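You operate a simulated robot arm through the tools that you are given. There is no shell and no other tool.

You are at the controls of a simulated two-armed robot. One attempt, no reset.

JOB
Clamp the blue stand's motor, check turn and play, and tag which way it turns.
Fine: the gauge box's black knob, then the blue lever; the ring tag with that word goes over the cover's boss, the other tag stays.

It is judged by the outcome, as a careful person would: the job done as asked, and still so three seconds after it is handed in. It fails if anything else is knocked over, pushed out of place, dropped, spilled or broken. A push-on lid holds only when it is set on centred and level and pressed home; a screw cap is set on level and turned clockwise until tight.

ROBOT AND FRAMES
Two 7-joint arms with fingered hands on one trunk that stands fixed in place. Base frame: the origin is at the foot of the trunk, x ahead of it, y to its left, z up; the work surface is at about z = 0.8. Lengths are in m, angles in degrees, forces in N, time in s.
The left shoulder is at [0.2, 0.135, 0.945], the right one opposite. Each reaches about 0.885 m from its shoulder. Payload 4 kg a hand.
The tool frame of a hand sits at the grasp point between the pads (the TCP): z along the fingers, y along the line on which they close. The tips reach 0.025 m beyond it. The gripper opens to 0.088 m; its body begins 0.029 m behind the TCP. The gripper is a hand of 4 fingers: y runs from the thumb to the fingers, the wrist lies at [-0.013, -0.106, -0.174] in the tool frame, and closing takes about 1.5 s.
Orientation is that of the tool frame in the base frame, as a unit quaternion [x, y, z, w]. With the fingers straight down and the wrist toward the robot, the tool's x, y and z point along [0, 1, 0], [1, 0, 0] and [0, 0, -1] of the base frame.

CONTROLS
- The arms move only by the tool play_rows. It takes "left_series", "right_series" or both (then of equal length, played together; a hand with none holds still); each is one flat list of numbers, 6 for each row, row after row: the shift along the tool's x, y, z in mm, then the turn, a rotation vector about the tool's x, y, z in degrees. In form: [dx, dy, dz, ax, ay, az, dx, dy, dz, ax, ay, az, ...]. A call has 1 to 20 rows; each row is the pose to reach, as a shift and turn from the pose commanded when the call began, along the tool's axes at that moment. "left_fingers" and "right_fingers" are, for a hand that has rows, the closure, from 0 (fully open) to 1 (shut), set as the call begins (left out, the last holds). Each row takes 0.2 s and may step no farther than 0.05 m and 8.6 degrees from the row before; otherwise, or with a gripper value out of range, the whole call is refused. Where a pose cannot be reached the arm comes as near as it can. A force on the tool above 90 N (or 10 N above the force at the start of the call, whichever is more), or a blocked arm, ends the call early, and 0.2 s more pass. Each finger travels about 0.153 m/s and halts on what it meets, pressing with about 26 N; the grip force reading is that of the motor and also rises with nothing between the fingers. The clock runs only during rows and for 0.2 s after the last one: add rows that repeat a pose to give the fingers time. The reply holds the time, the measured pose of the TCP, the force on the tool along the base axes, the opening and the grip force, in the units named above and with some noise, with the torque about the TCP (base axes, N m) and any sound that the robot's microphone picked up.
- Cameras (640 x 400 px; columns grow to the right, rows downward): "scene" is now at [0.1425, -0.0038, 1.5581]; the picture's right is [-0.06, -1.00, 0.00], its down [-0.70, 0.04, -0.71] and it looks along [0.71, -0.04, -0.70] (base axes); focal length 344 px, centre (320, 200). "left" rides on the left gripper at [-0.064, -0.083, -0.098] in its tool frame; the picture's right is [-0.62, -0.37, 0.69], its down [0.71, -0.63, 0.30] and it looks along [0.33, 0.68, 0.65] (tool axes); focal length 265 px, centre (320, 200). "right" rides on the right gripper at [0.064, -0.083, -0.098] in its tool frame; the picture's right is [-0.62, 0.37, -0.69], its down [-0.71, -0.63, 0.30] and it looks along [-0.32, 0.68, 0.65] (tool axes); focal length 265 px, centre (320, 200). There is no depth. A picture from a camera that has moved, and an enlarged one, comes with that camera's place and axes in the base frame and with its lens. The place of the scene camera against the robot may be out by one fixed shift of up to 0.012 m in any direction.
- camera(camera): a new picture of that camera. No time passes.
- raise_lower(by): slides the trunk up (or, below 0, down) by that many m; the arms and the scene camera ride with it, the base frame stays. It gives what a move gives, with no picture.
- set_fingers(index, middle, ring, thumb_bend, thumb_turn, hand): sets how far each is bent, from 0 (flat) to 100 (curled in); at 30 the hand is open as for a grip, at 70 the pads meet at the TCP. One left out holds its place. A second passes; each finger stops where it meets its share of the squeeze, and holds until it gets a number again. A gripper value or a shape takes the hand back. It gives what a move gives, with no picture; readings hold the bend of each and the force on the fingers (four entries, about 0 where the hand has none), thumb and palm. thumb_turn goes from beside the hand (0) to across from the fingers (100), as for a grip.
- set_grasp(shape, hand): the hand has 4 fingers and takes this shape, open, in about a second: jaw (thumb against the fingers, like two jaws); tri (thumb and two fingers); tip (a fingertip pinch); poke (one finger out to press); point (the index stretched); flat (the hand flat); cup (the hand cupped); fist (a fist). The gripper value then closes the fingers along that shape, each until it touches; the sizes above hold for jaw. It gives what a move gives, with no picture.
- aim_head(pan, tilt): turns the head with the scene camera to pan (to the left, within 97 degrees either way) and tilt (down, from -29 to 69), counted from straight ahead of the robot. It gives what a move gives.
- inspect(camera, box): a new picture of the part [left, top, right, bottom] of that camera's present view, enlarged. No time passes.
- finish_job(): hands the job in; it is judged then, once.

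Places have to be worked out from the pictures, the camera data and where the tool is seen. Open the grippers and draw the arms clear of the work before you hand the job in, unless the task says otherwise.

The tools are called after ">>>" as name(argument=value, ...) on one line, values as JSON. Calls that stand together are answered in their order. play_rows: Moves the arms, as the interface text tells. Its arguments: {"type":"object","properties":{"left_series":{"type":"array"},"left_fingers":{"type":"number"},"right_series":{"type":"array"},"right_fingers":{"type":"number"}},"required":[]} The other tools are called the same way: raise_lower (by) moves the trunk up or down; set_grasp (shape, hand) gives the hand a shape; set_fingers (index, middle, ring, thumb_bend, thumb_turn, hand) moves the fingers one by one; aim_head (pan, tilt) turns the head that bears the scene camera; camera (camera) takes a picture; inspect (camera, box) takes an enlarged picture of a part of a camera's view; finish_job () hands the job in.

At the start:

```text
clock: 0.0
left_eef_pos: [0.5879, 0.2455, 1.1834]
left_ee_rot: [0.707, 0.707, 0.0, 0.0]
left_ft_force: [1.0, 0.5, 0.0]
left_moment: [-0.02, -0.02, 0.02]
left_width: 0.0876
left_grip_force: 0.0
left_shape: jaw
left_bend: [30.0, 30.0, 30.0, 30.0, 98.0]
left_finger forces: [0.1, 0.0, 0.0, 0.1, 0.1, 0.1]
right_eef_pos: [0.556, -0.1549, 1.2006]
right_ee_rot: [0.707, 0.707, 0.0, 0.0]
right_ft_force: [0.0, 0.0, -0.9]
right_moment: [0.02, 0.0, 0.02]
right_width: 0.0878
right_grip_force: 0.1
right_shape: jaw
right_bend: [30.0, 30.0, 30.0, 30.0, 98.0]
right_finger forces: [0.1, 0.0, 0.0, 0.0, 0.0, 0.0]
trunk travel left (down, up): [-0.55, 0.22]
head pan, tilt (commanded): [-3.6, 44.6]
```

scene: 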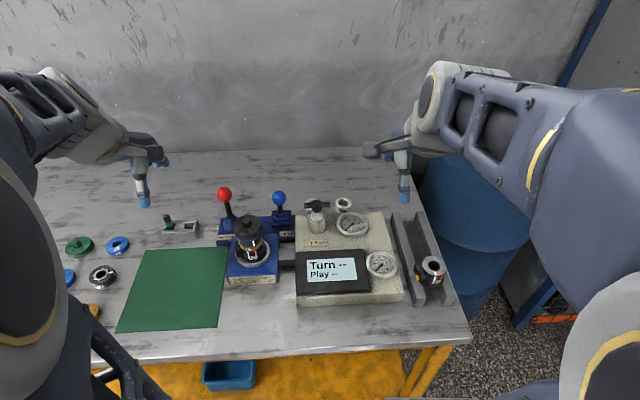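
right: 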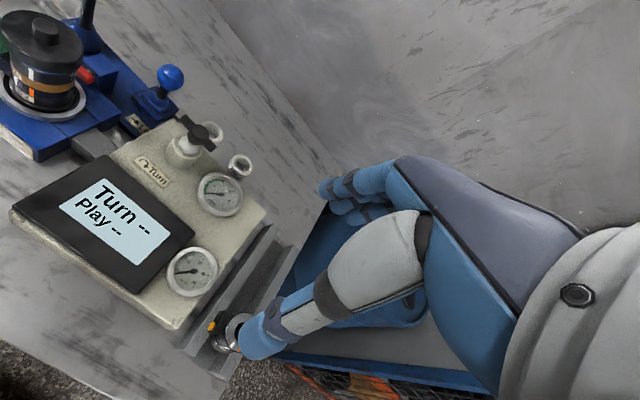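
left: 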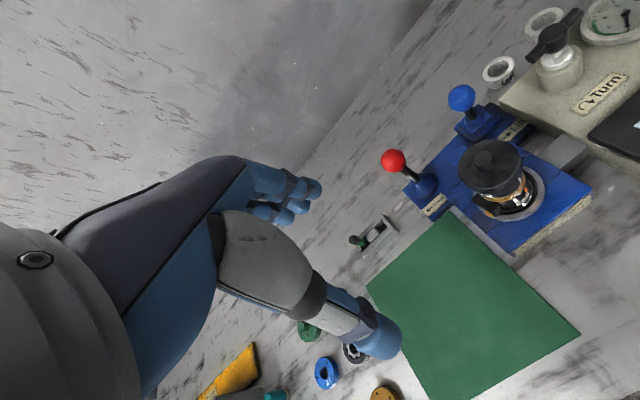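

The pictures show a blue stand with a motor, red and blue levers, a gauge box with a black knob labelled "Turn", and a display. I'll enlarge the relevant parts first.

>>> inspect(camera="scene", box=[200, 170, 310, 300])

>>> inspect(camera="scene", box=[285, 185, 455, 310])

>>> inspect(camera="left", box=[370, 0, 640, 250])

>>> inspect(camera="right", box=[0, 0, 300, 360])

>>> inspect(camera="scene", box=[40, 200, 220, 340])

```text
3.08 times, centred on (255, 235) of scene
camera zoom: at [0.1425, -0.0038, 1.5581], right [-0.06, -1.0, 0.0], down [-0.7, 0.04, -0.71], along [0.71, -0.04, -0.7], focal length 1058 px, centre (520, 92)
```

zoom: 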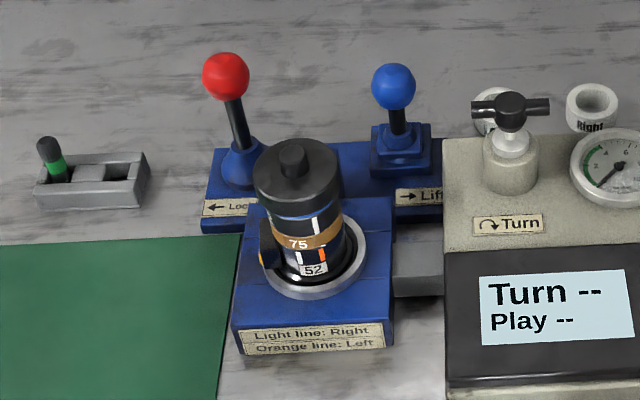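

```text
3.20 times, centred on (370, 248) of scene
camera zoom: at [0.1425, -0.0038, 1.5581], right [-0.06, -1.0, 0.0], down [-0.7, 0.04, -0.71], along [0.71, -0.04, -0.7], focal length 1101 px, centre (160, 48)
```

zoom: 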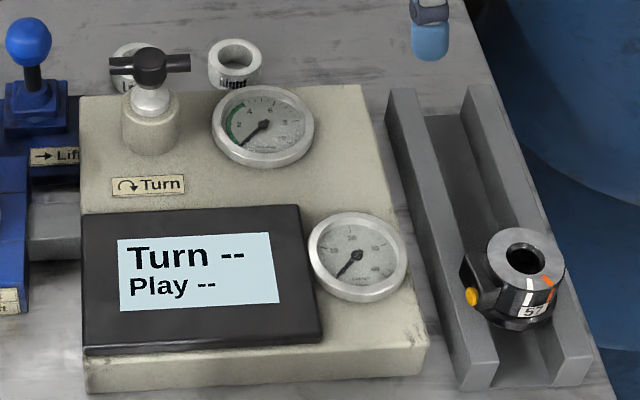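

```text
1.60 times, centred on (505, 125) of left
camera zoom: at [0.5046, 0.1805, 1.2818], right [-0.37, -0.62, -0.69], down [-0.63, 0.71, -0.3], along [0.68, 0.33, -0.65], focal length 425 px, centre (24, 320)
```

zoom: 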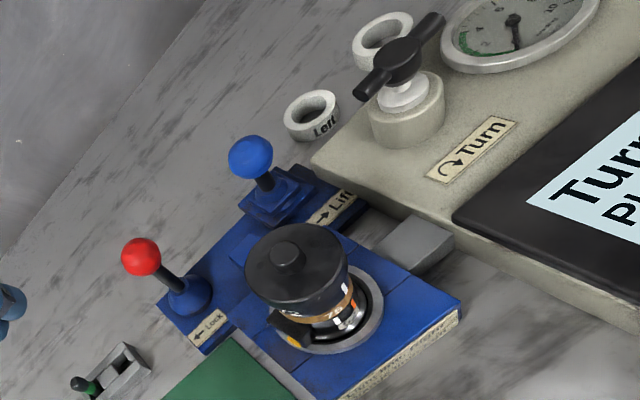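

```text
1.11 times, centred on (150, 180) of right
camera zoom: at [0.4733, -0.0916, 1.2984], right [0.37, -0.62, 0.69], down [-0.63, -0.71, -0.3], along [0.68, -0.33, -0.65], focal length 295 px, centre (509, 222)
```

zoom: 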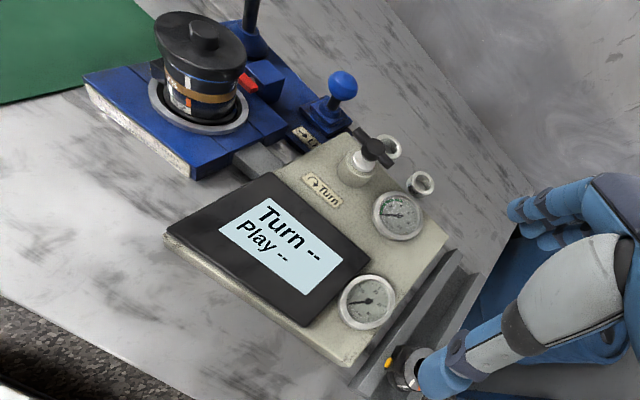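

```text
2.86 times, centred on (130, 270) of scene
camera zoom: at [0.1425, -0.0038, 1.5581], right [-0.06, -1.0, 0.0], down [-0.7, 0.04, -0.71], along [0.71, -0.04, -0.7], focal length 983 px, centre (863, 0)
```

zoom: 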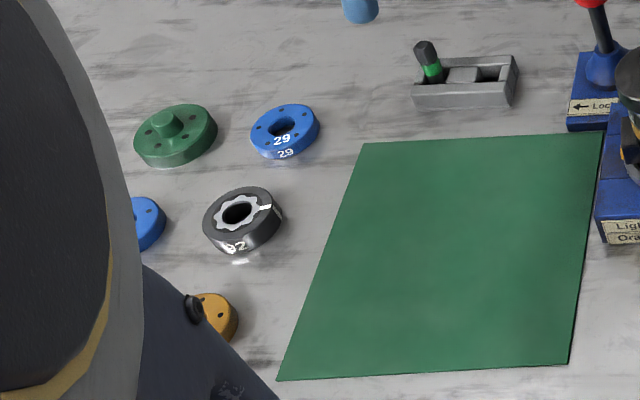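

I need finer detail of the motor's lines, the red part behind it, and the lever labels. I'll zoom in more.

>>> inspect(camera="scene", box=[228, 210, 284, 290])

>>> inspect(camera="right", box=[0, 0, 190, 165])

>>> inspect(camera="left", box=[430, 130, 560, 240])

>>> inspect(camera="left", box=[370, 130, 470, 230])

>>> inspect(camera="scene", box=[290, 190, 380, 250])

>>> inspect(camera="right", box=[110, 50, 280, 230])

```text
5.00 times, centred on (256, 250) of scene
camera zoom: at [0.1425, -0.0038, 1.5581], right [-0.06, -1.0, 0.0], down [-0.7, 0.04, -0.71], along [0.71, -0.04, -0.7], focal length 1720 px, centre (640, -50)
```

zoom: 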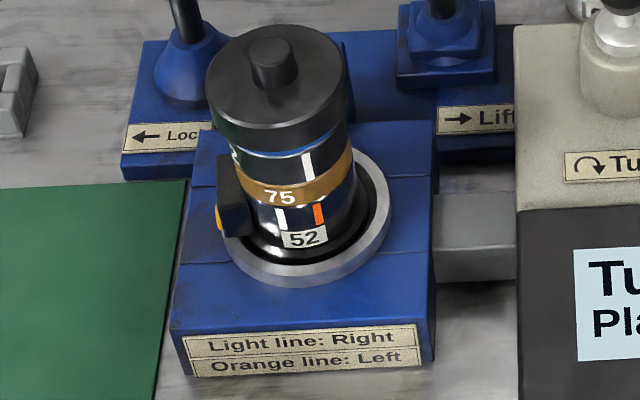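

```text
2.42 times, centred on (95, 82) of right
camera zoom: at [0.4733, -0.0916, 1.2984], right [0.37, -0.62, 0.69], down [-0.63, -0.71, -0.3], along [0.68, -0.33, -0.65], focal length 643 px, centre (866, 485)
```

zoom: 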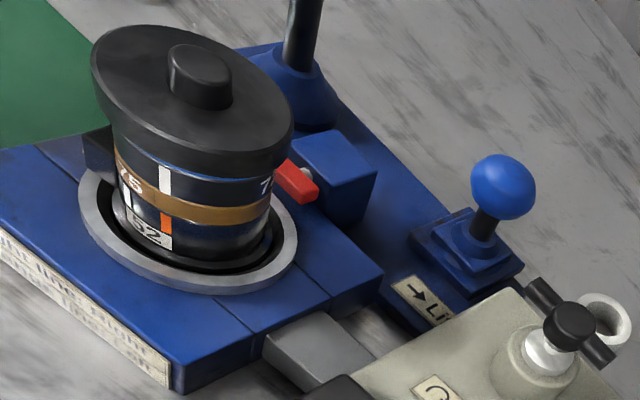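

```text
3.64 times, centred on (495, 185) of left
camera zoom: at [0.5046, 0.1805, 1.2818], right [-0.37, -0.62, -0.69], down [-0.63, 0.71, -0.3], along [0.68, 0.33, -0.65], focal length 965 px, centre (-316, 254)
```

zoom: 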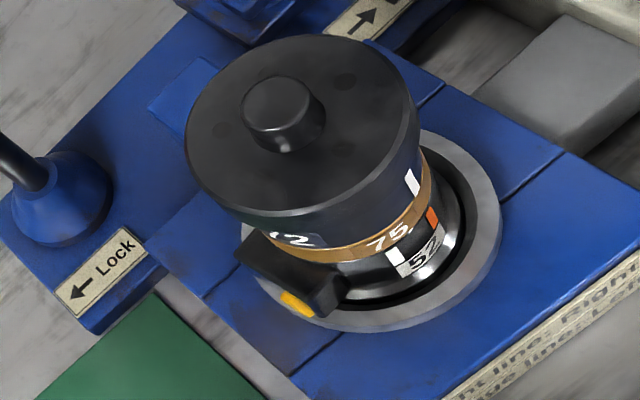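

```text
4.00 times, centred on (420, 180) of left
camera zoom: at [0.5046, 0.1805, 1.2818], right [-0.37, -0.62, -0.69], down [-0.63, 0.71, -0.3], along [0.68, 0.33, -0.65], focal length 1062 px, centre (-80, 280)
```

zoom: 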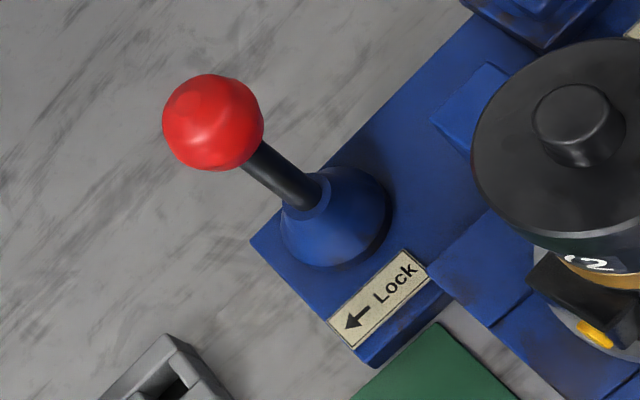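

```text
6.67 times, centred on (335, 220) of scene
camera zoom: at [0.1425, -0.0038, 1.5581], right [-0.06, -1.0, 0.0], down [-0.7, 0.04, -0.71], along [0.71, -0.04, -0.7], focal length 2293 px, centre (220, 67)
```

zoom: 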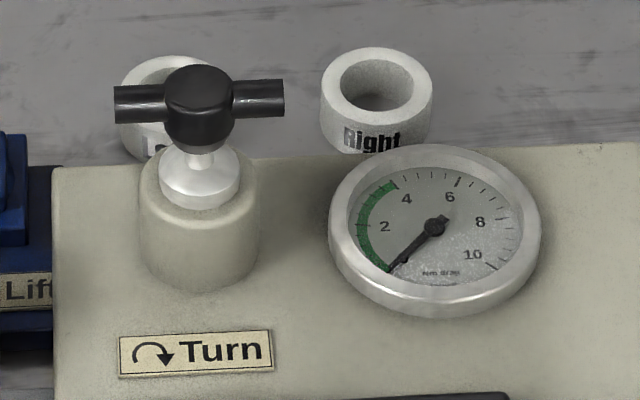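

```text
2.22 times, centred on (195, 140) of right
camera zoom: at [0.4733, -0.0916, 1.2984], right [0.37, -0.62, 0.69], down [-0.63, -0.71, -0.3], along [0.68, -0.33, -0.65], focal length 590 px, centre (598, 333)
```

zoom: 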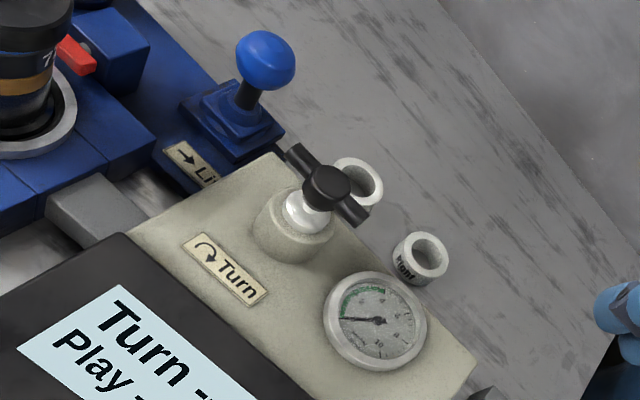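

The cover's light line seems to sit above the orange line on the housing ("Orange line: Left"). I'll confirm that closer up before choosing a tag. By triangulation the red ball is at about (0.79, 0.20, 0.937), the blue ball at (0.81, 0.064, 0.90), the knob hub at (0.748, -0.035, 0.93), and the boss top at (0.673, 0.129, 0.967). The Left ring is at about (0.854, -0.03). First I move the left hand above the red lever, turned so its fingers will be on the ball's right side.

>>> play_rows(left_series=[-3.7, 17, 11.1, 0, 0, 7.5, -7.3, 34, 22.2, 0, 0, 15, -11, 51, 33.3, 0, 0, 22.5, -14.7, 68, 44.3, 0, 0, 30, -18.3, 85, 55.4, 0, 0, 37.5, -22, 102, 66.5, 0, 0, 45, -25.7, 119, 77.6, 0, 0, 52.5, -29.3, 136, 88.7, 0, 0, 60, -33, 153, 99.8, 0, 0, 67.5, -36.7, 170, 110.8, 0, 0, 75, -40.3, 187, 121.9, 0, 0, 82.5, -44, 204, 133, 0, 0, 90, -44, 204, 133, 0, 0, 90], left_fingers=0)

```text
clock: 2.8
left_eef_pos: [0.7911, 0.2026, 1.0512]
left_ee_rot: [1.0, 0.0, 0.0, -0.001]
left_ft_force: [0.4, -0.9, 0.0]
left_moment: [0.0, -0.05, 0.03]
left_width: 0.0879
left_grip_force: 0.1
left_shape: jaw
left_bend: [30.0, 30.0, 30.0, 30.0, 98.0]
left_finger forces: [0.1, 0.1, 0.0, 0.1, 0.0, 0.0]
right_eef_pos: [0.5564, -0.1562, 1.2008]
right_ee_rot: [0.708, 0.706, 0.0, 0.001]
right_ft_force: [0.7, -0.6, 0.3]
right_moment: [0.01, 0.04, 0.03]
right_width: 0.0875
right_grip_force: 0.1
right_shape: jaw
right_bend: [30.0, 30.0, 30.0, 30.0, 98.0]
right_finger forces: [0.1, 0.0, 0.0, 0.1, 0.0, 0.0]
trunk travel left (down, up): [-0.55, 0.22]
head pan, tilt (commanded): [-3.6, 44.6]
```

The left hand is over the red lever at z 1.05. I'll check the views before lowering.

>>> camera(camera="scene")

>>> camera(camera="left")

>>> camera(camera="right")

```text
taken
camera scene: at [0.1424, -0.0038, 1.5581], right [-0.06, -1.0, 0.0], down [-0.7, 0.04, -0.71], along [0.71, -0.04, -0.7], focal length 344 px, centre (320, 200)
```

scene: 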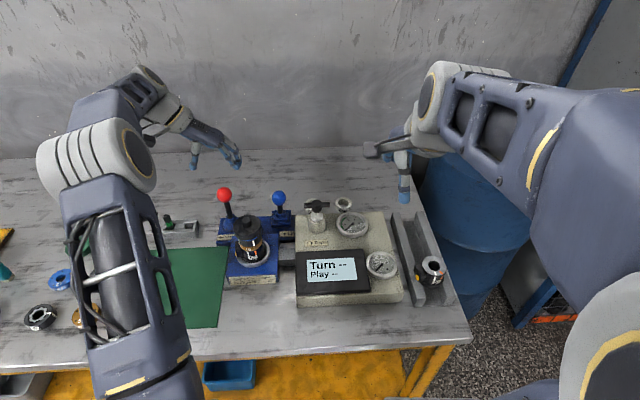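

```text
taken
camera left: at [0.7261, 0.286, 1.1489], right [-0.62, 0.37, -0.69], down [0.71, 0.63, -0.3], along [0.32, -0.68, -0.65], focal length 265 px, centre (320, 200)
```

left: 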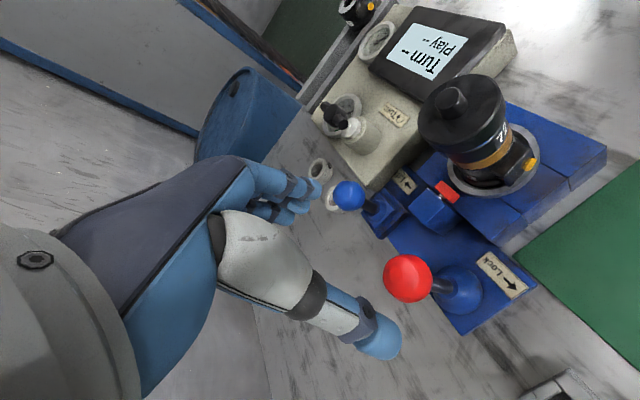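

```text
taken
camera right: at [0.4732, -0.0915, 1.2984], right [0.37, -0.62, 0.69], down [-0.63, -0.71, -0.3], along [0.68, -0.33, -0.65], focal length 265 px, centre (320, 200)
```

right: 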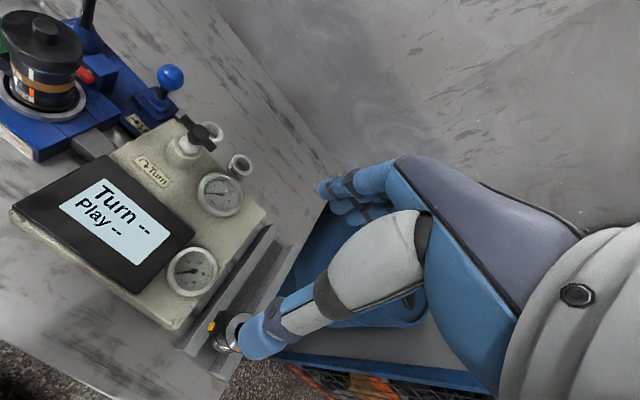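

Two left-hand views put the ball at about (0.80, 0.203, 0.928), diameter about 0.04. I'll lower the open hand so the fingers straddle it and partly close.

>>> play_rows(left_series=[2, 0, 20, 0, 0, 0, 4, 0, 40, 0, 0, 0, 6, 0, 60, 0, 0, 0, 8, 0, 80, 0, 0, 0, 9, 0, 100, 0, 0, 0, 9, 0, 115, 0, 0, 0, 9, 0, 121, 0, 0, 0, 9, 0, 121, 0, 0, 0], left_fingers=0)

>>> camera(camera="left")

>>> inspect(camera="scene", box=[160, 130, 310, 280])

```text
clock: 4.6
left_eef_pos: [0.7996, 0.2004, 0.9298]
left_ee_rot: [1.0, 0.0, 0.0, -0.001]
left_ft_force: [-0.1, -0.5, -0.9]
left_moment: [0.03, 0.03, -0.02]
left_width: 0.0876
left_grip_force: 0.1
left_shape: jaw
left_bend: [30.0, 30.0, 30.0, 30.0, 98.0]
left_finger forces: [0.0, 0.1, 0.1, 0.1, 0.1, 0.0]
right_eef_pos: [0.5559, -0.156, 1.2008]
right_ee_rot: [0.708, 0.706, 0.0, 0.0]
right_ft_force: [0.4, -0.1, -0.4]
right_moment: [0.0, 0.01, -0.01]
right_width: 0.0875
right_grip_force: 0.0
right_shape: jaw
right_bend: [30.0, 30.0, 30.0, 30.0, 98.0]
right_finger forces: [0.0, 0.0, 0.1, 0.0, 0.1, 0.0]
trunk travel left (down, up): [-0.55, 0.22]
head pan, tilt (commanded): [-3.6, 44.6]
```

```text
taken
camera left: at [0.7352, 0.2831, 1.0285], right [-0.62, 0.37, -0.69], down [0.71, 0.63, -0.3], along [0.32, -0.68, -0.65], focal length 265 px, centre (320, 200)
```

left: 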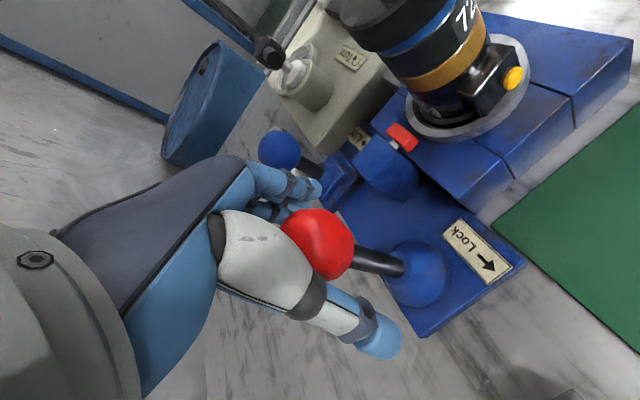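

```text
2.67 times, centred on (235, 205) of scene
camera zoom: at [0.1425, -0.0038, 1.5581], right [-0.06, -1.0, 0.0], down [-0.7, 0.04, -0.71], along [0.71, -0.04, -0.7], focal length 917 px, centre (547, 187)
```

zoom: 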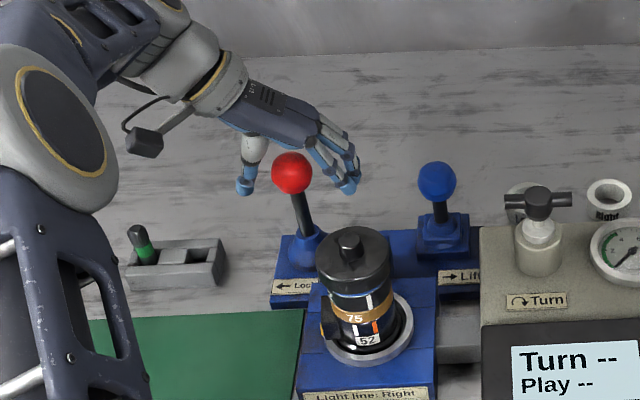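

The ball sits right between thumb and fingers. I'll narrow the gap and draw the ball left (+y) along an arc.

>>> play_rows(left_series=[0, 0, 0, 0, 0, 0, 0, 0, 0, 0, 0, 0, 0, 0, 0, 0, 0, 0, 0, -6, 0.2, 0, 0, 0, 0, -12, 0.7, 0, 0, 0, 0, -18, 1.6, 0, 0, 0, 0, -24, 2.9, 0, 0, 0, 0, -30, 4.5, 0, 0, 0, 0, -36, 6.5, 0, 0, 0, 0, -42, 8.8, 0, 0, 0], left_fingers=0.38)

>>> camera(camera="left")

>>> inspect(camera="scene", box=[160, 130, 310, 280])

```text
clock: 6.8
left_eef_pos: [0.8011, 0.2433, 0.9221]
left_ee_rot: [1.0, 0.001, 0.0, 0.0]
left_ft_force: [-0.8, -1.3, 1.1]
left_moment: [-0.05, 0.0, 0.02]
left_width: 0.0549
left_grip_force: 0.1
left_shape: jaw
left_bend: [27.0, 40.0, 36.0, 63.0, 100.0]
left_finger forces: [1.8, 0.0, 0.1, 0.0, 0.0, 0.1]
right_eef_pos: [0.5561, -0.1558, 1.2012]
right_ee_rot: [0.707, 0.707, 0.0, 0.0]
right_ft_force: [0.3, 0.1, 0.2]
right_moment: [-0.03, 0.01, -0.01]
right_width: 0.0874
right_grip_force: 0.0
right_shape: jaw
right_bend: [30.0, 30.0, 30.0, 30.0, 98.0]
right_finger forces: [0.1, 0.0, 0.1, 0.0, 0.1, 0.1]
trunk travel left (down, up): [-0.55, 0.22]
head pan, tilt (commanded): [-3.6, 44.6]
```

```text
taken
camera left: at [0.7366, 0.3268, 1.0195], right [-0.62, 0.37, -0.69], down [0.71, 0.63, -0.3], along [0.33, -0.68, -0.65], focal length 265 px, centre (320, 200)
```

left: 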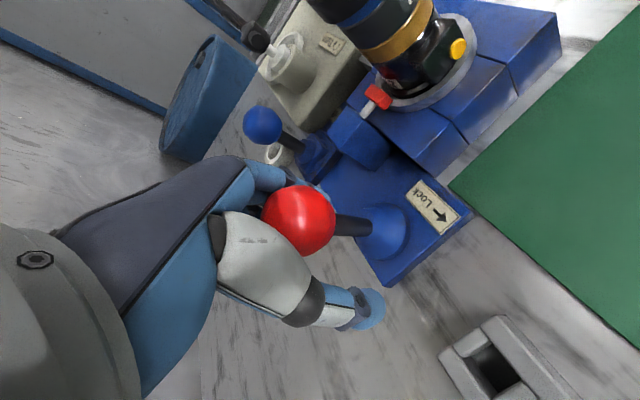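

```text
2.67 times, centred on (235, 205) of scene
camera zoom: at [0.1424, -0.0039, 1.5581], right [-0.06, -1.0, 0.0], down [-0.7, 0.04, -0.71], along [0.71, -0.04, -0.7], focal length 917 px, centre (547, 187)
```

zoom: 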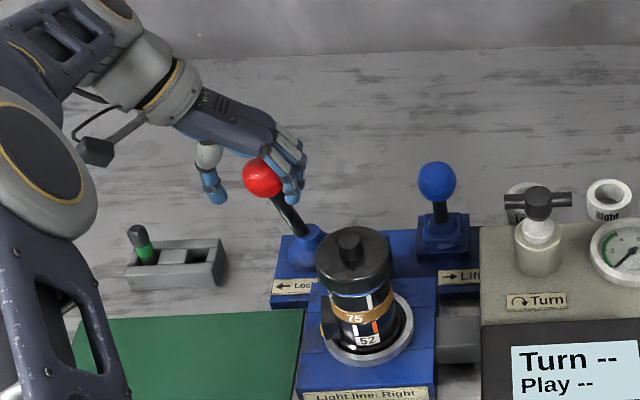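

The lever tilts left and the red jaw is moving out toward the motor. I'll keep pulling along the arc until it reaches its stop.

>>> play_rows(left_series=[0, -5, 1.5, 0, 0, 0, 0, -10, 3.3, 0, 0, 0, 0, -15, 5.3, 0, 0, 0, 0, -20, 7.5, 0, 0, 0, 0, -25, 10, 0, 0, 0, 0, -30, 13, 0, 0, 0])

>>> camera(camera="left")

>>> inspect(camera="scene", box=[160, 130, 310, 280])

>>> inspect(camera="right", box=[0, 0, 190, 165])

```text
clock: 8.2
left_eef_pos: [0.8022, 0.2706, 0.9105]
left_ee_rot: [1.0, 0.0, 0.001, 0.001]
left_ft_force: [-1.0, -4.3, 7.6]
left_moment: [-0.39, 0.06, -0.02]
left_width: 0.0568
left_grip_force: 0.2
left_shape: jaw
left_bend: [25.0, 39.0, 36.0, 63.0, 100.0]
left_finger forces: [7.6, 0.8, 0.0, 0.0, 0.0, 0.0]
right_eef_pos: [0.5566, -0.1558, 1.2022]
right_ee_rot: [0.708, 0.706, -0.001, 0.001]
right_ft_force: [0.5, -0.9, -0.5]
right_moment: [-0.02, 0.04, 0.02]
right_width: 0.0873
right_grip_force: 0.2
right_shape: jaw
right_bend: [30.0, 30.0, 30.0, 30.0, 98.0]
right_finger forces: [0.1, 0.1, 0.1, 0.0, 0.0, 0.1]
trunk travel left (down, up): [-0.55, 0.22]
head pan, tilt (commanded): [-3.6, 44.6]
```

```text
taken
camera left: at [0.7374, 0.3548, 1.0082], right [-0.62, 0.37, -0.69], down [0.72, 0.63, -0.3], along [0.32, -0.68, -0.65], focal length 265 px, centre (320, 200)
```

left: 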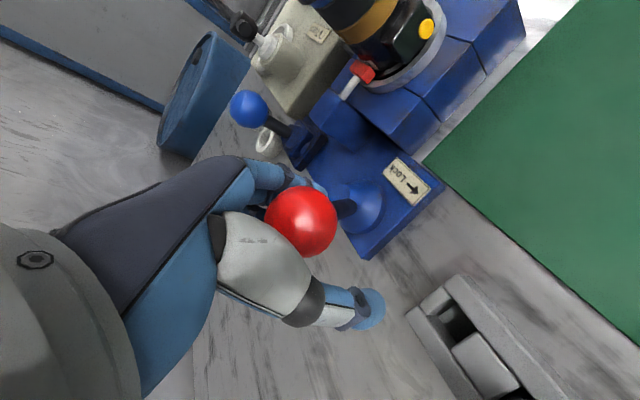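

```text
2.67 times, centred on (235, 205) of scene
camera zoom: at [0.1422, -0.004, 1.5583], right [-0.06, -1.0, 0.0], down [-0.7, 0.04, -0.71], along [0.71, -0.04, -0.7], focal length 917 px, centre (547, 187)
```

zoom: 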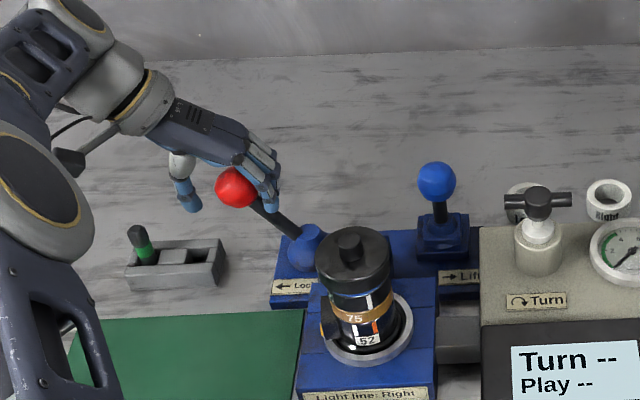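

```text
2.42 times, centred on (95, 82) of right
camera zoom: at [0.473, -0.0918, 1.2987], right [0.37, -0.62, 0.69], down [-0.63, -0.71, -0.3], along [0.68, -0.33, -0.65], focal length 643 px, centre (866, 485)
```

zoom: 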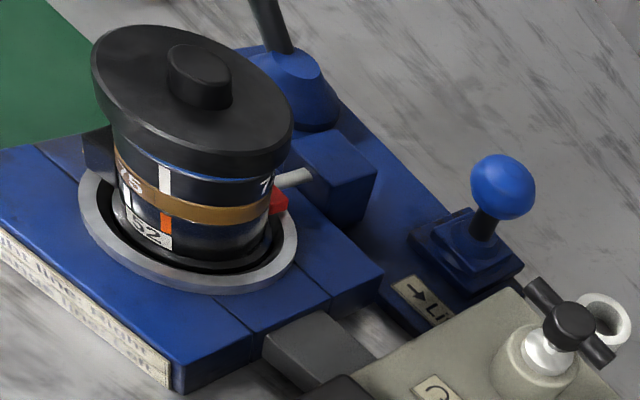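

The jaw has reached the motor and resistance is rising (index about 7.6 N). I'll pull a bit further to see whether this is the stop.

>>> play_rows(left_series=[0, -3, 2, 0, 0, 0, 0, -6, 4.5, 0, 0, 0, 0, -9, 7, 0, 0, 0, 0, -12, 9.5, 0, 0, 0, 0, -12, 9.5, 0, 0, 0])

>>> camera(camera="left")

>>> inspect(camera="scene", box=[160, 130, 310, 280])

>>> inspect(camera="right", box=[0, 0, 190, 165])

```text
clock: 9.4
left_eef_pos: [0.8028, 0.2815, 0.9027]
left_ee_rot: [1.0, 0.0, 0.002, 0.005]
left_ft_force: [-4.0, -24.9, 33.2]
left_moment: [-0.72, 0.1, -0.02]
left_width: 0.0576
left_grip_force: 0.0
left_shape: jaw
left_bend: [17.0, 39.0, 36.0, 63.0, 100.0]
left_finger forces: [37.7, 3.1, 0.1, 0.0, 0.1, 0.0]
right_eef_pos: [0.5549, -0.1571, 1.202]
right_ee_rot: [0.707, 0.707, 0.0, 0.0]
right_ft_force: [1.1, 0.3, -0.2]
right_moment: [-0.03, -0.01, 0.02]
right_width: 0.0873
right_grip_force: 0.0
right_shape: jaw
right_bend: [30.0, 30.0, 30.0, 30.0, 98.0]
right_finger forces: [0.0, 0.1, 0.0, 0.1, 0.1, 0.0]
trunk travel left (down, up): [-0.55, 0.22]
head pan, tilt (commanded): [-3.6, 44.6]
```

```text
taken
camera left: at [0.7371, 0.365, 0.9997], right [-0.62, 0.36, -0.7], down [0.72, 0.63, -0.31], along [0.33, -0.69, -0.65], focal length 265 px, centre (320, 200)
```

left: 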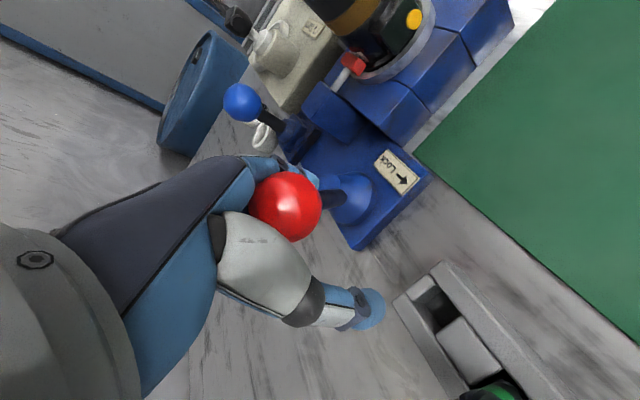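

```text
2.67 times, centred on (235, 205) of scene
camera zoom: at [0.1413, -0.0051, 1.5585], right [-0.06, -1.0, 0.0], down [-0.7, 0.04, -0.71], along [0.71, -0.04, -0.7], focal length 917 px, centre (547, 187)
```

zoom: 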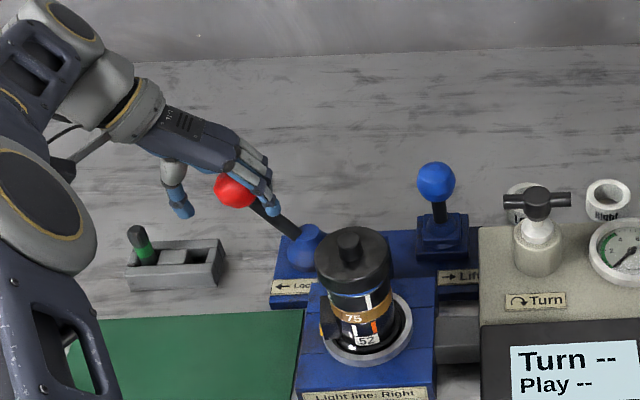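

```text
2.42 times, centred on (95, 82) of right
camera zoom: at [0.4723, -0.0928, 1.299], right [0.37, -0.62, 0.69], down [-0.63, -0.71, -0.31], along [0.68, -0.33, -0.65], focal length 643 px, centre (866, 485)
```

zoom: 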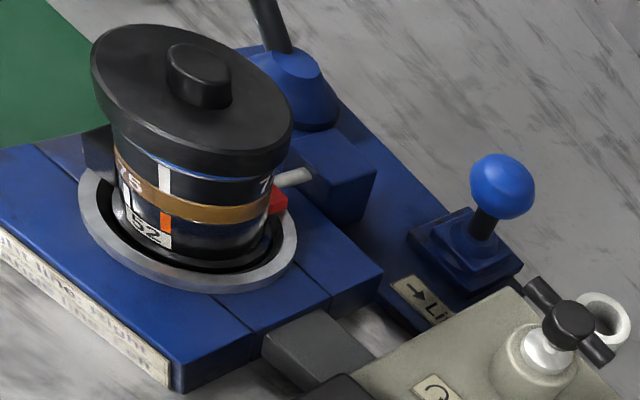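

The lever is hard against its stop: the ball has not moved while the force went to about 41 N, and the jaw is against the motor. I'll ease off, open, and lift clear.

>>> play_rows(left_series=[0, 5, -3, 0, 0, 0, 0, 10, -6, 0, 0, 0, 0, 15, -8, 0, 0, 0, 0, 18, -8, 0, 0, 0])

>>> play_rows(left_series=[0, 0, 0, 0, 0, 0, 0, 0, 0, 0, 0, 0, 0, 0, 0, 0, 0, 0, 0, 0, -15, 0, 0, 0, 0, 0, -35, 0, 0, 0, 0, 0, -55, 0, 0, 0, 0, 0, -80, 0, 0, 0, 0, 0, -110, 0, 0, 0, 0, 0, -140, 0, 0, 0], left_fingers=0)

>>> inspect(camera="scene", box=[160, 130, 310, 280])

>>> camera(camera="left")

```text
clock: 10.4
left_eef_pos: [0.8015, 0.2699, 0.9054]
left_ee_rot: [1.0, 0.001, 0.0, -0.001]
left_ft_force: [2.2, -0.2, 5.4]
left_moment: [-0.2, -0.01, 0.09]
left_width: 0.0541
left_grip_force: 0.1
left_shape: jaw
left_bend: [24.0, 44.0, 36.0, 63.0, 100.0]
left_finger forces: [6.6, 4.7, 0.0, 0.1, 0.1, 0.0]
right_eef_pos: [0.5568, -0.1546, 1.2001]
right_ee_rot: [0.707, 0.708, 0.0, -0.001]
right_ft_force: [0.3, 0.8, 0.2]
right_moment: [0.01, -0.01, 0.02]
right_width: 0.0875
right_grip_force: 0.1
right_shape: jaw
right_bend: [30.0, 30.0, 30.0, 30.0, 98.0]
right_finger forces: [0.1, 0.1, 0.0, 0.0, 0.0, 0.0]
trunk travel left (down, up): [-0.55, 0.22]
head pan, tilt (commanded): [-3.6, 44.6]
```

```text
clock: 12.4
left_eef_pos: [0.8006, 0.2671, 1.0482]
left_ee_rot: [1.0, 0.001, 0.0, 0.001]
left_ft_force: [-0.3, -1.0, -0.4]
left_moment: [0.04, 0.03, -0.03]
left_width: 0.088
left_grip_force: 0.1
left_shape: jaw
left_bend: [30.0, 30.0, 30.0, 30.0, 98.0]
left_finger forces: [0.0, 0.0, 0.0, 0.0, 0.0, 0.0]
right_eef_pos: [0.5568, -0.1551, 1.2005]
right_ee_rot: [0.708, 0.706, 0.0, 0.0]
right_ft_force: [0.7, -0.3, -0.1]
right_moment: [0.0, 0.02, -0.03]
right_width: 0.0877
right_grip_force: 0.0
right_shape: jaw
right_bend: [30.0, 30.0, 30.0, 30.0, 98.0]
right_finger forces: [0.0, 0.1, 0.0, 0.0, 0.1, 0.0]
trunk travel left (down, up): [-0.55, 0.22]
head pan, tilt (commanded): [-3.6, 44.6]
```

```text
2.67 times, centred on (235, 205) of scene
camera zoom: at [0.1426, -0.0037, 1.5581], right [-0.06, -1.0, 0.0], down [-0.7, 0.04, -0.71], along [0.71, -0.04, -0.7], focal length 917 px, centre (547, 187)
```

zoom: 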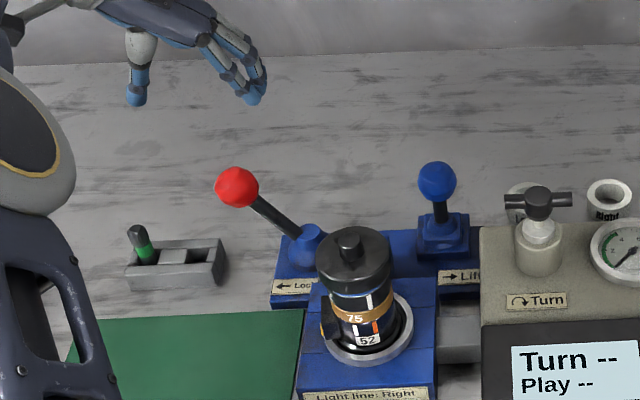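

```text
taken
camera left: at [0.7354, 0.3512, 1.1457], right [-0.62, 0.37, -0.69], down [0.71, 0.63, -0.3], along [0.32, -0.68, -0.65], focal length 265 px, centre (320, 200)
```

left: 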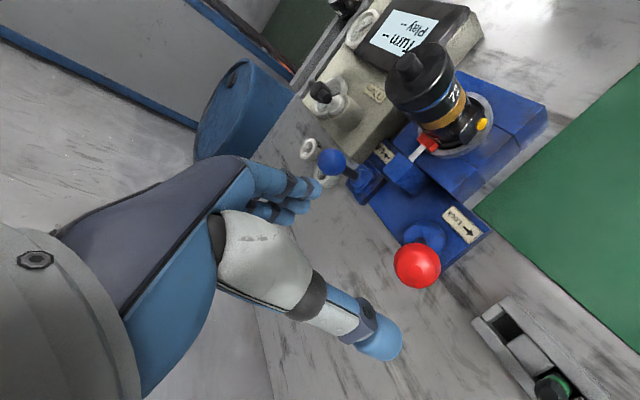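

The red lever stays locked on its own. Next I bring the left hand over the black T-knob with its wrist toward the robot, so it can turn clockwise from there, and shift the idle right hand away.

>>> play_rows(left_series=[-4.4, 25.2, -20, 0, 0, -7.5, -8.8, 50.4, -40, 0, 0, -15, -13.1, 75.5, -50, 0, 0, -22.5, -17.5, 100.7, -50, 0, 0, -30, -21.9, 125.9, -50, 0, 0, -37.5, -26.3, 151, -50, 0, 0, -45, -30.7, 176.2, -50, 0, 0, -52.5, -35, 201.4, -50, 0, 0, -60, -39.4, 226.6, -50, 0, 0, -67.5, -43.8, 251.8, -50, 0, 0, -75, -48.2, 277, -40, 0, 0, -82.5, -52.6, 302.1, -25, 0, 0, -90, -52.6, 302.1, -12, 0, 0, -90], right_series=[-10, 0, -5, 0, 0, 0, -20, 0, -10, 0, 0, 0, -30, 0, -15, 0, 0, 0, -40, 0, -20, 0, 0, 0, -50, 0, -25, 0, 0, 0, -60, 0, -30, 0, 0, 0, -70, 0, -35, 0, 0, 0, -80, 0, -40, 0, 0, 0, -90, 0, -45, 0, 0, 0, -100, 0, -50, 0, 0, 0, -110, 0, -50, 0, 0, 0, -120, 0, -50, 0, 0, 0, -120, 0, -50, 0, 0, 0])

>>> camera(camera="left")

>>> camera(camera="scene")

>>> camera(camera="right")

```text
clock: 15.2
left_eef_pos: [0.7503, -0.0357, 1.0593]
left_ee_rot: [0.707, 0.708, 0.0, -0.001]
left_ft_force: [-0.9, 0.4, -0.4]
left_moment: [-0.01, 0.0, -0.02]
left_width: 0.0881
left_grip_force: 0.0
left_shape: jaw
left_bend: [30.0, 30.0, 30.0, 30.0, 98.0]
left_finger forces: [0.0, 0.0, 0.0, 0.0, 0.1, 0.0]
right_eef_pos: [0.5563, -0.2771, 1.2529]
right_ee_rot: [0.708, 0.706, 0.001, 0.0]
right_ft_force: [-0.9, -0.4, -0.1]
right_moment: [-0.02, 0.02, 0.02]
right_width: 0.0874
right_grip_force: 0.0
right_shape: jaw
right_bend: [30.0, 30.0, 30.0, 30.0, 98.0]
right_finger forces: [0.0, 0.0, 0.1, 0.1, 0.1, 0.0]
trunk travel left (down, up): [-0.55, 0.22]
head pan, tilt (commanded): [-3.6, 44.6]
```

```text
taken
camera left: at [0.6663, -0.0999, 1.1559], right [-0.37, -0.62, -0.69], down [-0.63, 0.71, -0.3], along [0.68, 0.33, -0.65], focal length 265 px, centre (320, 200)
```

left: 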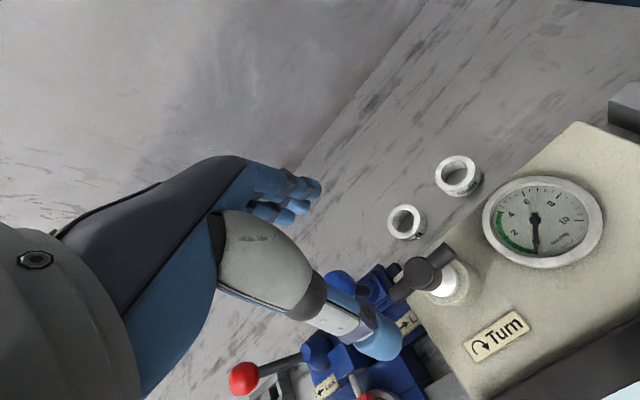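

```text
taken
camera scene: at [0.1424, -0.0037, 1.5581], right [-0.06, -1.0, 0.0], down [-0.7, 0.04, -0.71], along [0.71, -0.04, -0.7], focal length 344 px, centre (320, 200)
```

scene: 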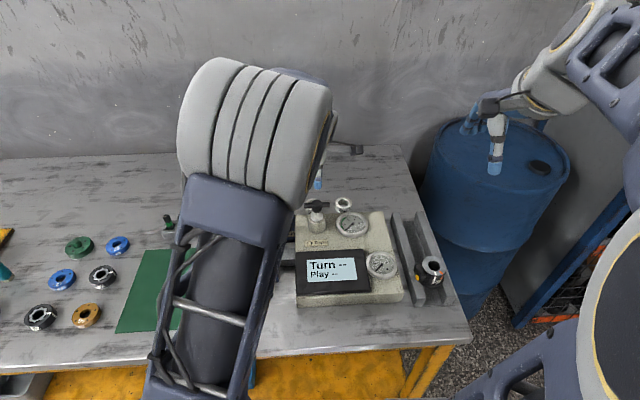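

```text
taken
camera right: at [0.4734, -0.2124, 1.3491], right [0.37, -0.62, 0.69], down [-0.63, -0.71, -0.3], along [0.68, -0.33, -0.65], focal length 265 px, centre (320, 200)
```

right: 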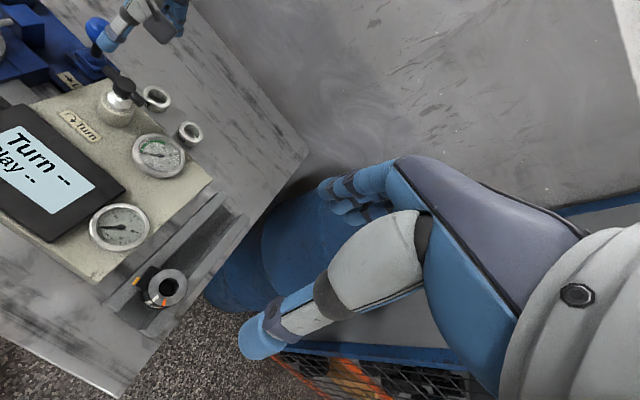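

The hub is seen at about (0.750, -0.034, 0.928), almost exactly under the TCP. I'll lower the open hand so the thumb is on the near side and fingers on the far side of the T-bar.

>>> play_rows(left_series=[1, 0, 20, 0, 0, 0, 1, 0, 40, 0, 0, 0, 1, 0, 60, 0, 0, 0, 1, 0, 80, 0, 0, 0, 1, 0, 100, 0, 0, 0, 1, 0, 115, 0, 0, 0, 1, 0, 125, 0, 0, 0, 1, 0, 130, 0, 0, 0, 1, 0, 130, 0, 0, 0], left_fingers=0)

>>> camera(camera="left")

>>> inspect(camera="right", box=[0, 0, 220, 160])

>>> camera(camera="scene")

```text
clock: 17.2
left_eef_pos: [0.749, -0.0363, 0.9292]
left_ee_rot: [0.707, 0.707, 0.0, 0.0]
left_ft_force: [0.7, 0.0, 0.4]
left_moment: [0.02, 0.03, 0.01]
left_width: 0.0879
left_grip_force: 0.0
left_shape: jaw
left_bend: [30.0, 30.0, 30.0, 30.0, 98.0]
left_finger forces: [0.1, 0.1, 0.1, 0.1, 0.0, 0.0]
right_eef_pos: [0.5566, -0.2755, 1.2507]
right_ee_rot: [0.708, 0.707, 0.0, 0.0]
right_ft_force: [-0.8, -0.6, -0.5]
right_moment: [-0.04, 0.02, 0.01]
right_width: 0.0873
right_grip_force: 0.1
right_shape: jaw
right_bend: [30.0, 30.0, 30.0, 30.0, 98.0]
right_finger forces: [0.1, 0.1, 0.0, 0.0, 0.0, 0.0]
trunk travel left (down, up): [-0.55, 0.22]
head pan, tilt (commanded): [-3.6, 44.6]
```

```text
taken
camera left: at [0.6659, -0.0992, 1.026], right [-0.37, -0.62, -0.69], down [-0.63, 0.71, -0.3], along [0.68, 0.33, -0.65], focal length 265 px, centre (320, 200)
```

left: 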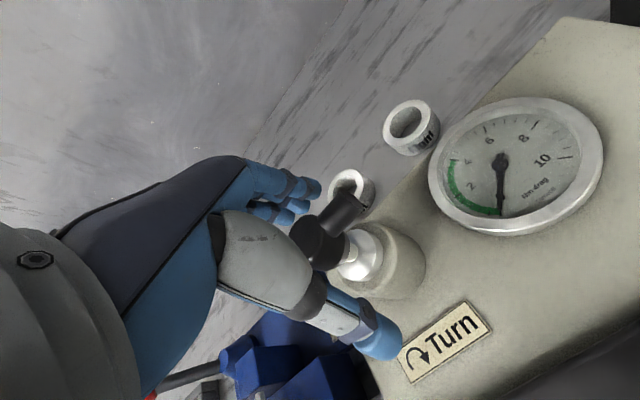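

```text
2.50 times, centred on (110, 80) of right
camera zoom: at [0.4734, -0.2122, 1.349], right [0.37, -0.62, 0.69], down [-0.63, -0.71, -0.3], along [0.68, -0.33, -0.65], focal length 664 px, centre (845, 500)
```

zoom: 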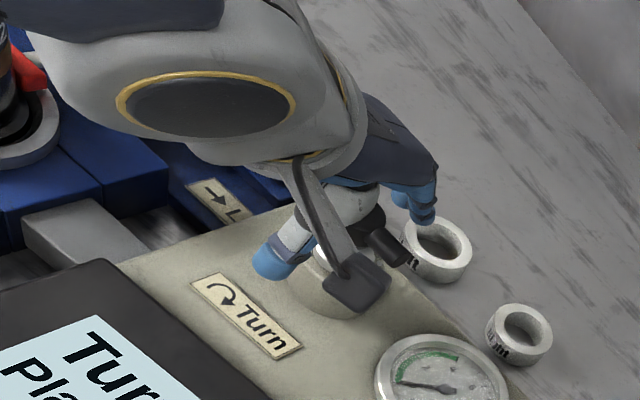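

```text
taken
camera scene: at [0.1425, -0.0038, 1.5581], right [-0.06, -1.0, 0.0], down [-0.7, 0.04, -0.71], along [0.71, -0.04, -0.7], focal length 344 px, centre (320, 200)
```

scene: 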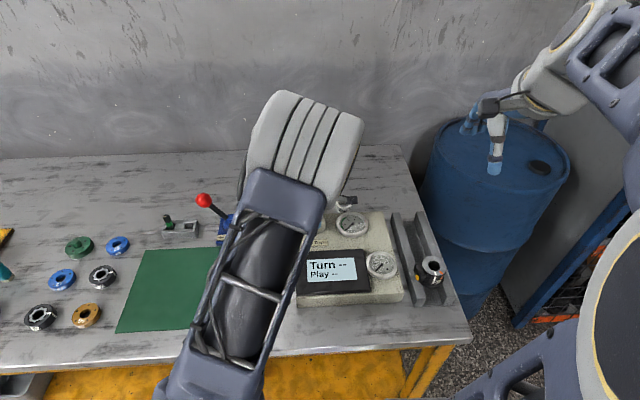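

The hub is exactly at the grasp point and there's no contact force. I'll close the hand on the T-knob.

>>> play_rows(left_series=[0, 0, 0, 0, 0, 0, 0, 0, 0, 0, 0, 0, 0, 0, 0, 0, 0, 0, 0, 0, 0, 0, 0, 0, 0, 0, 0, 0, 0, 0, 0, 0, 0, 0, 0, 0, 0, 0, 0, 0, 0, 0, 0, 0, 0, 0, 0, 0], left_fingers=0.9)

>>> camera(camera="left")

>>> inspect(camera="right", box=[0, 0, 220, 160])

```text
clock: 19.0
left_eef_pos: [0.7496, -0.0339, 0.926]
left_ee_rot: [0.707, 0.708, -0.002, -0.002]
left_ft_force: [-11.1, 1.0, -23.7]
left_moment: [0.02, 0.08, 0.0]
left_width: 0.0147
left_grip_force: 26.6
left_shape: jaw
left_bend: [74.0, 72.0, 70.0, 75.0, 100.0]
left_finger forces: [14.5, 6.1, 0.0, 0.0, 28.1, 0.1]
right_eef_pos: [0.557, -0.276, 1.2517]
right_ee_rot: [0.708, 0.707, 0.001, -0.001]
right_ft_force: [0.5, 0.2, 0.1]
right_moment: [0.03, -0.01, 0.02]
right_width: 0.0875
right_grip_force: 0.1
right_shape: jaw
right_bend: [30.0, 30.0, 30.0, 30.0, 98.0]
right_finger forces: [0.1, 0.0, 0.1, 0.0, 0.0, 0.0]
trunk travel left (down, up): [-0.55, 0.22]
head pan, tilt (commanded): [-3.6, 44.6]
```

```text
taken
camera left: at [0.6653, -0.0989, 1.0247], right [-0.37, -0.62, -0.69], down [-0.63, 0.71, -0.3], along [0.68, 0.33, -0.66], focal length 265 px, centre (320, 200)
```

left: 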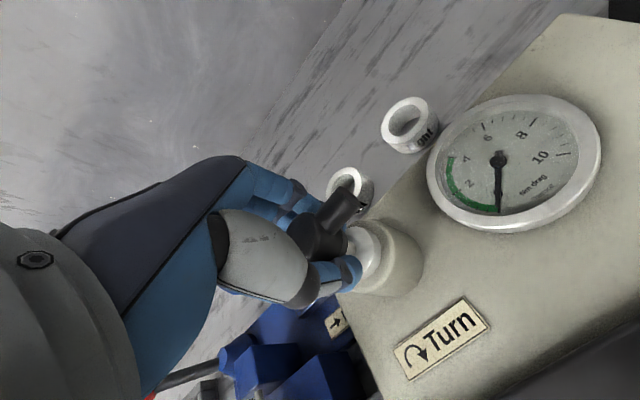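

```text
2.50 times, centred on (110, 80) of right
camera zoom: at [0.4737, -0.2122, 1.3488], right [0.37, -0.62, 0.69], down [-0.63, -0.71, -0.3], along [0.68, -0.33, -0.65], focal length 664 px, centre (845, 500)
```

zoom: 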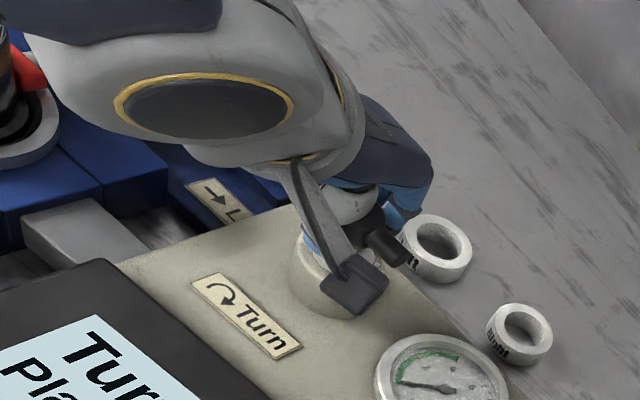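

The hand has the knob (thumb 28 N, index and middle on the other side). I'll turn clockwise seen from above in small steps and watch torque.

>>> play_rows(left_series=[0, 0, 2, 0, 0, 4, 0, 0, 3, 0, 0, 8, 0, 0, 3, 0, 0, 12, 0, 0, 3, 0, 0, 16, 0, 0, 3, 0, 0, 20, 0, 0, 3, 0, 0, 24, 0, 0, 3, 0, 0, 24, 0, 0, 3, 0, 0, 24])

>>> camera(camera="left")

>>> inspect(camera="right", box=[0, 0, 220, 160])

>>> inspect(camera="scene", box=[285, 185, 455, 310])

```text
clock: 20.8
left_eef_pos: [0.7494, -0.0333, 0.9265]
left_ee_rot: [0.838, 0.545, 0.0, 0.0]
left_ft_force: [-5.9, 3.6, -8.6]
left_moment: [0.04, 0.05, 0.04]
left_width: 0.0156
left_grip_force: 26.0
left_shape: jaw
left_bend: [74.0, 72.0, 70.0, 76.0, 100.0]
left_finger forces: [12.9, 4.9, 0.0, 0.0, 22.3, 0.0]
right_eef_pos: [0.5563, -0.2758, 1.2509]
right_ee_rot: [0.707, 0.707, 0.0, 0.0]
right_ft_force: [0.9, 0.4, -0.2]
right_moment: [0.02, -0.01, -0.03]
right_width: 0.0876
right_grip_force: 0.0
right_shape: jaw
right_bend: [30.0, 30.0, 30.0, 30.0, 98.0]
right_finger forces: [0.0, 0.0, 0.0, 0.0, 0.0, 0.0]
trunk travel left (down, up): [-0.55, 0.22]
head pan, tilt (commanded): [-3.6, 44.6]
```

```text
taken
camera left: at [0.6463, -0.0584, 1.0232], right [-0.59, -0.42, -0.69], down [-0.29, 0.91, -0.3], along [0.76, 0.02, -0.65], focal length 265 px, centre (320, 200)
```

left: 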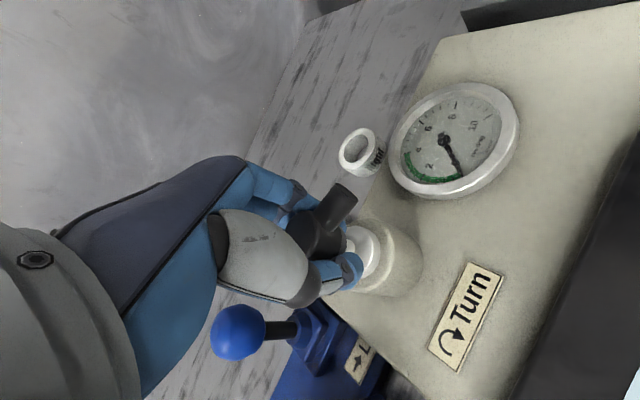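

```text
2.50 times, centred on (110, 80) of right
camera zoom: at [0.4736, -0.2121, 1.349], right [0.37, -0.62, 0.69], down [-0.63, -0.71, -0.3], along [0.68, -0.33, -0.65], focal length 664 px, centre (845, 500)
```

zoom: 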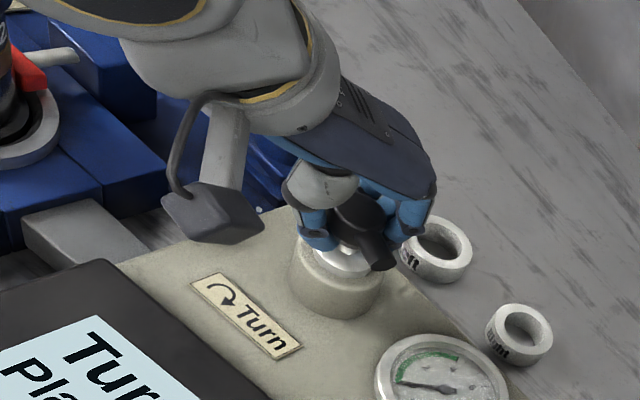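

```text
3.20 times, centred on (370, 248) of scene
camera zoom: at [0.1426, -0.0037, 1.5581], right [-0.06, -1.0, 0.0], down [-0.7, 0.04, -0.71], along [0.71, -0.04, -0.7], focal length 1101 px, centre (160, 48)
```

zoom: 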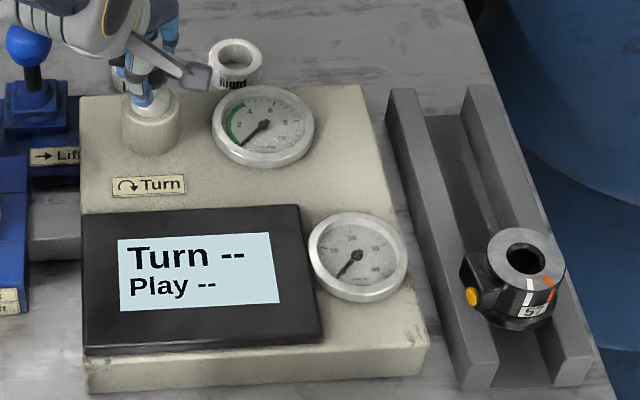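

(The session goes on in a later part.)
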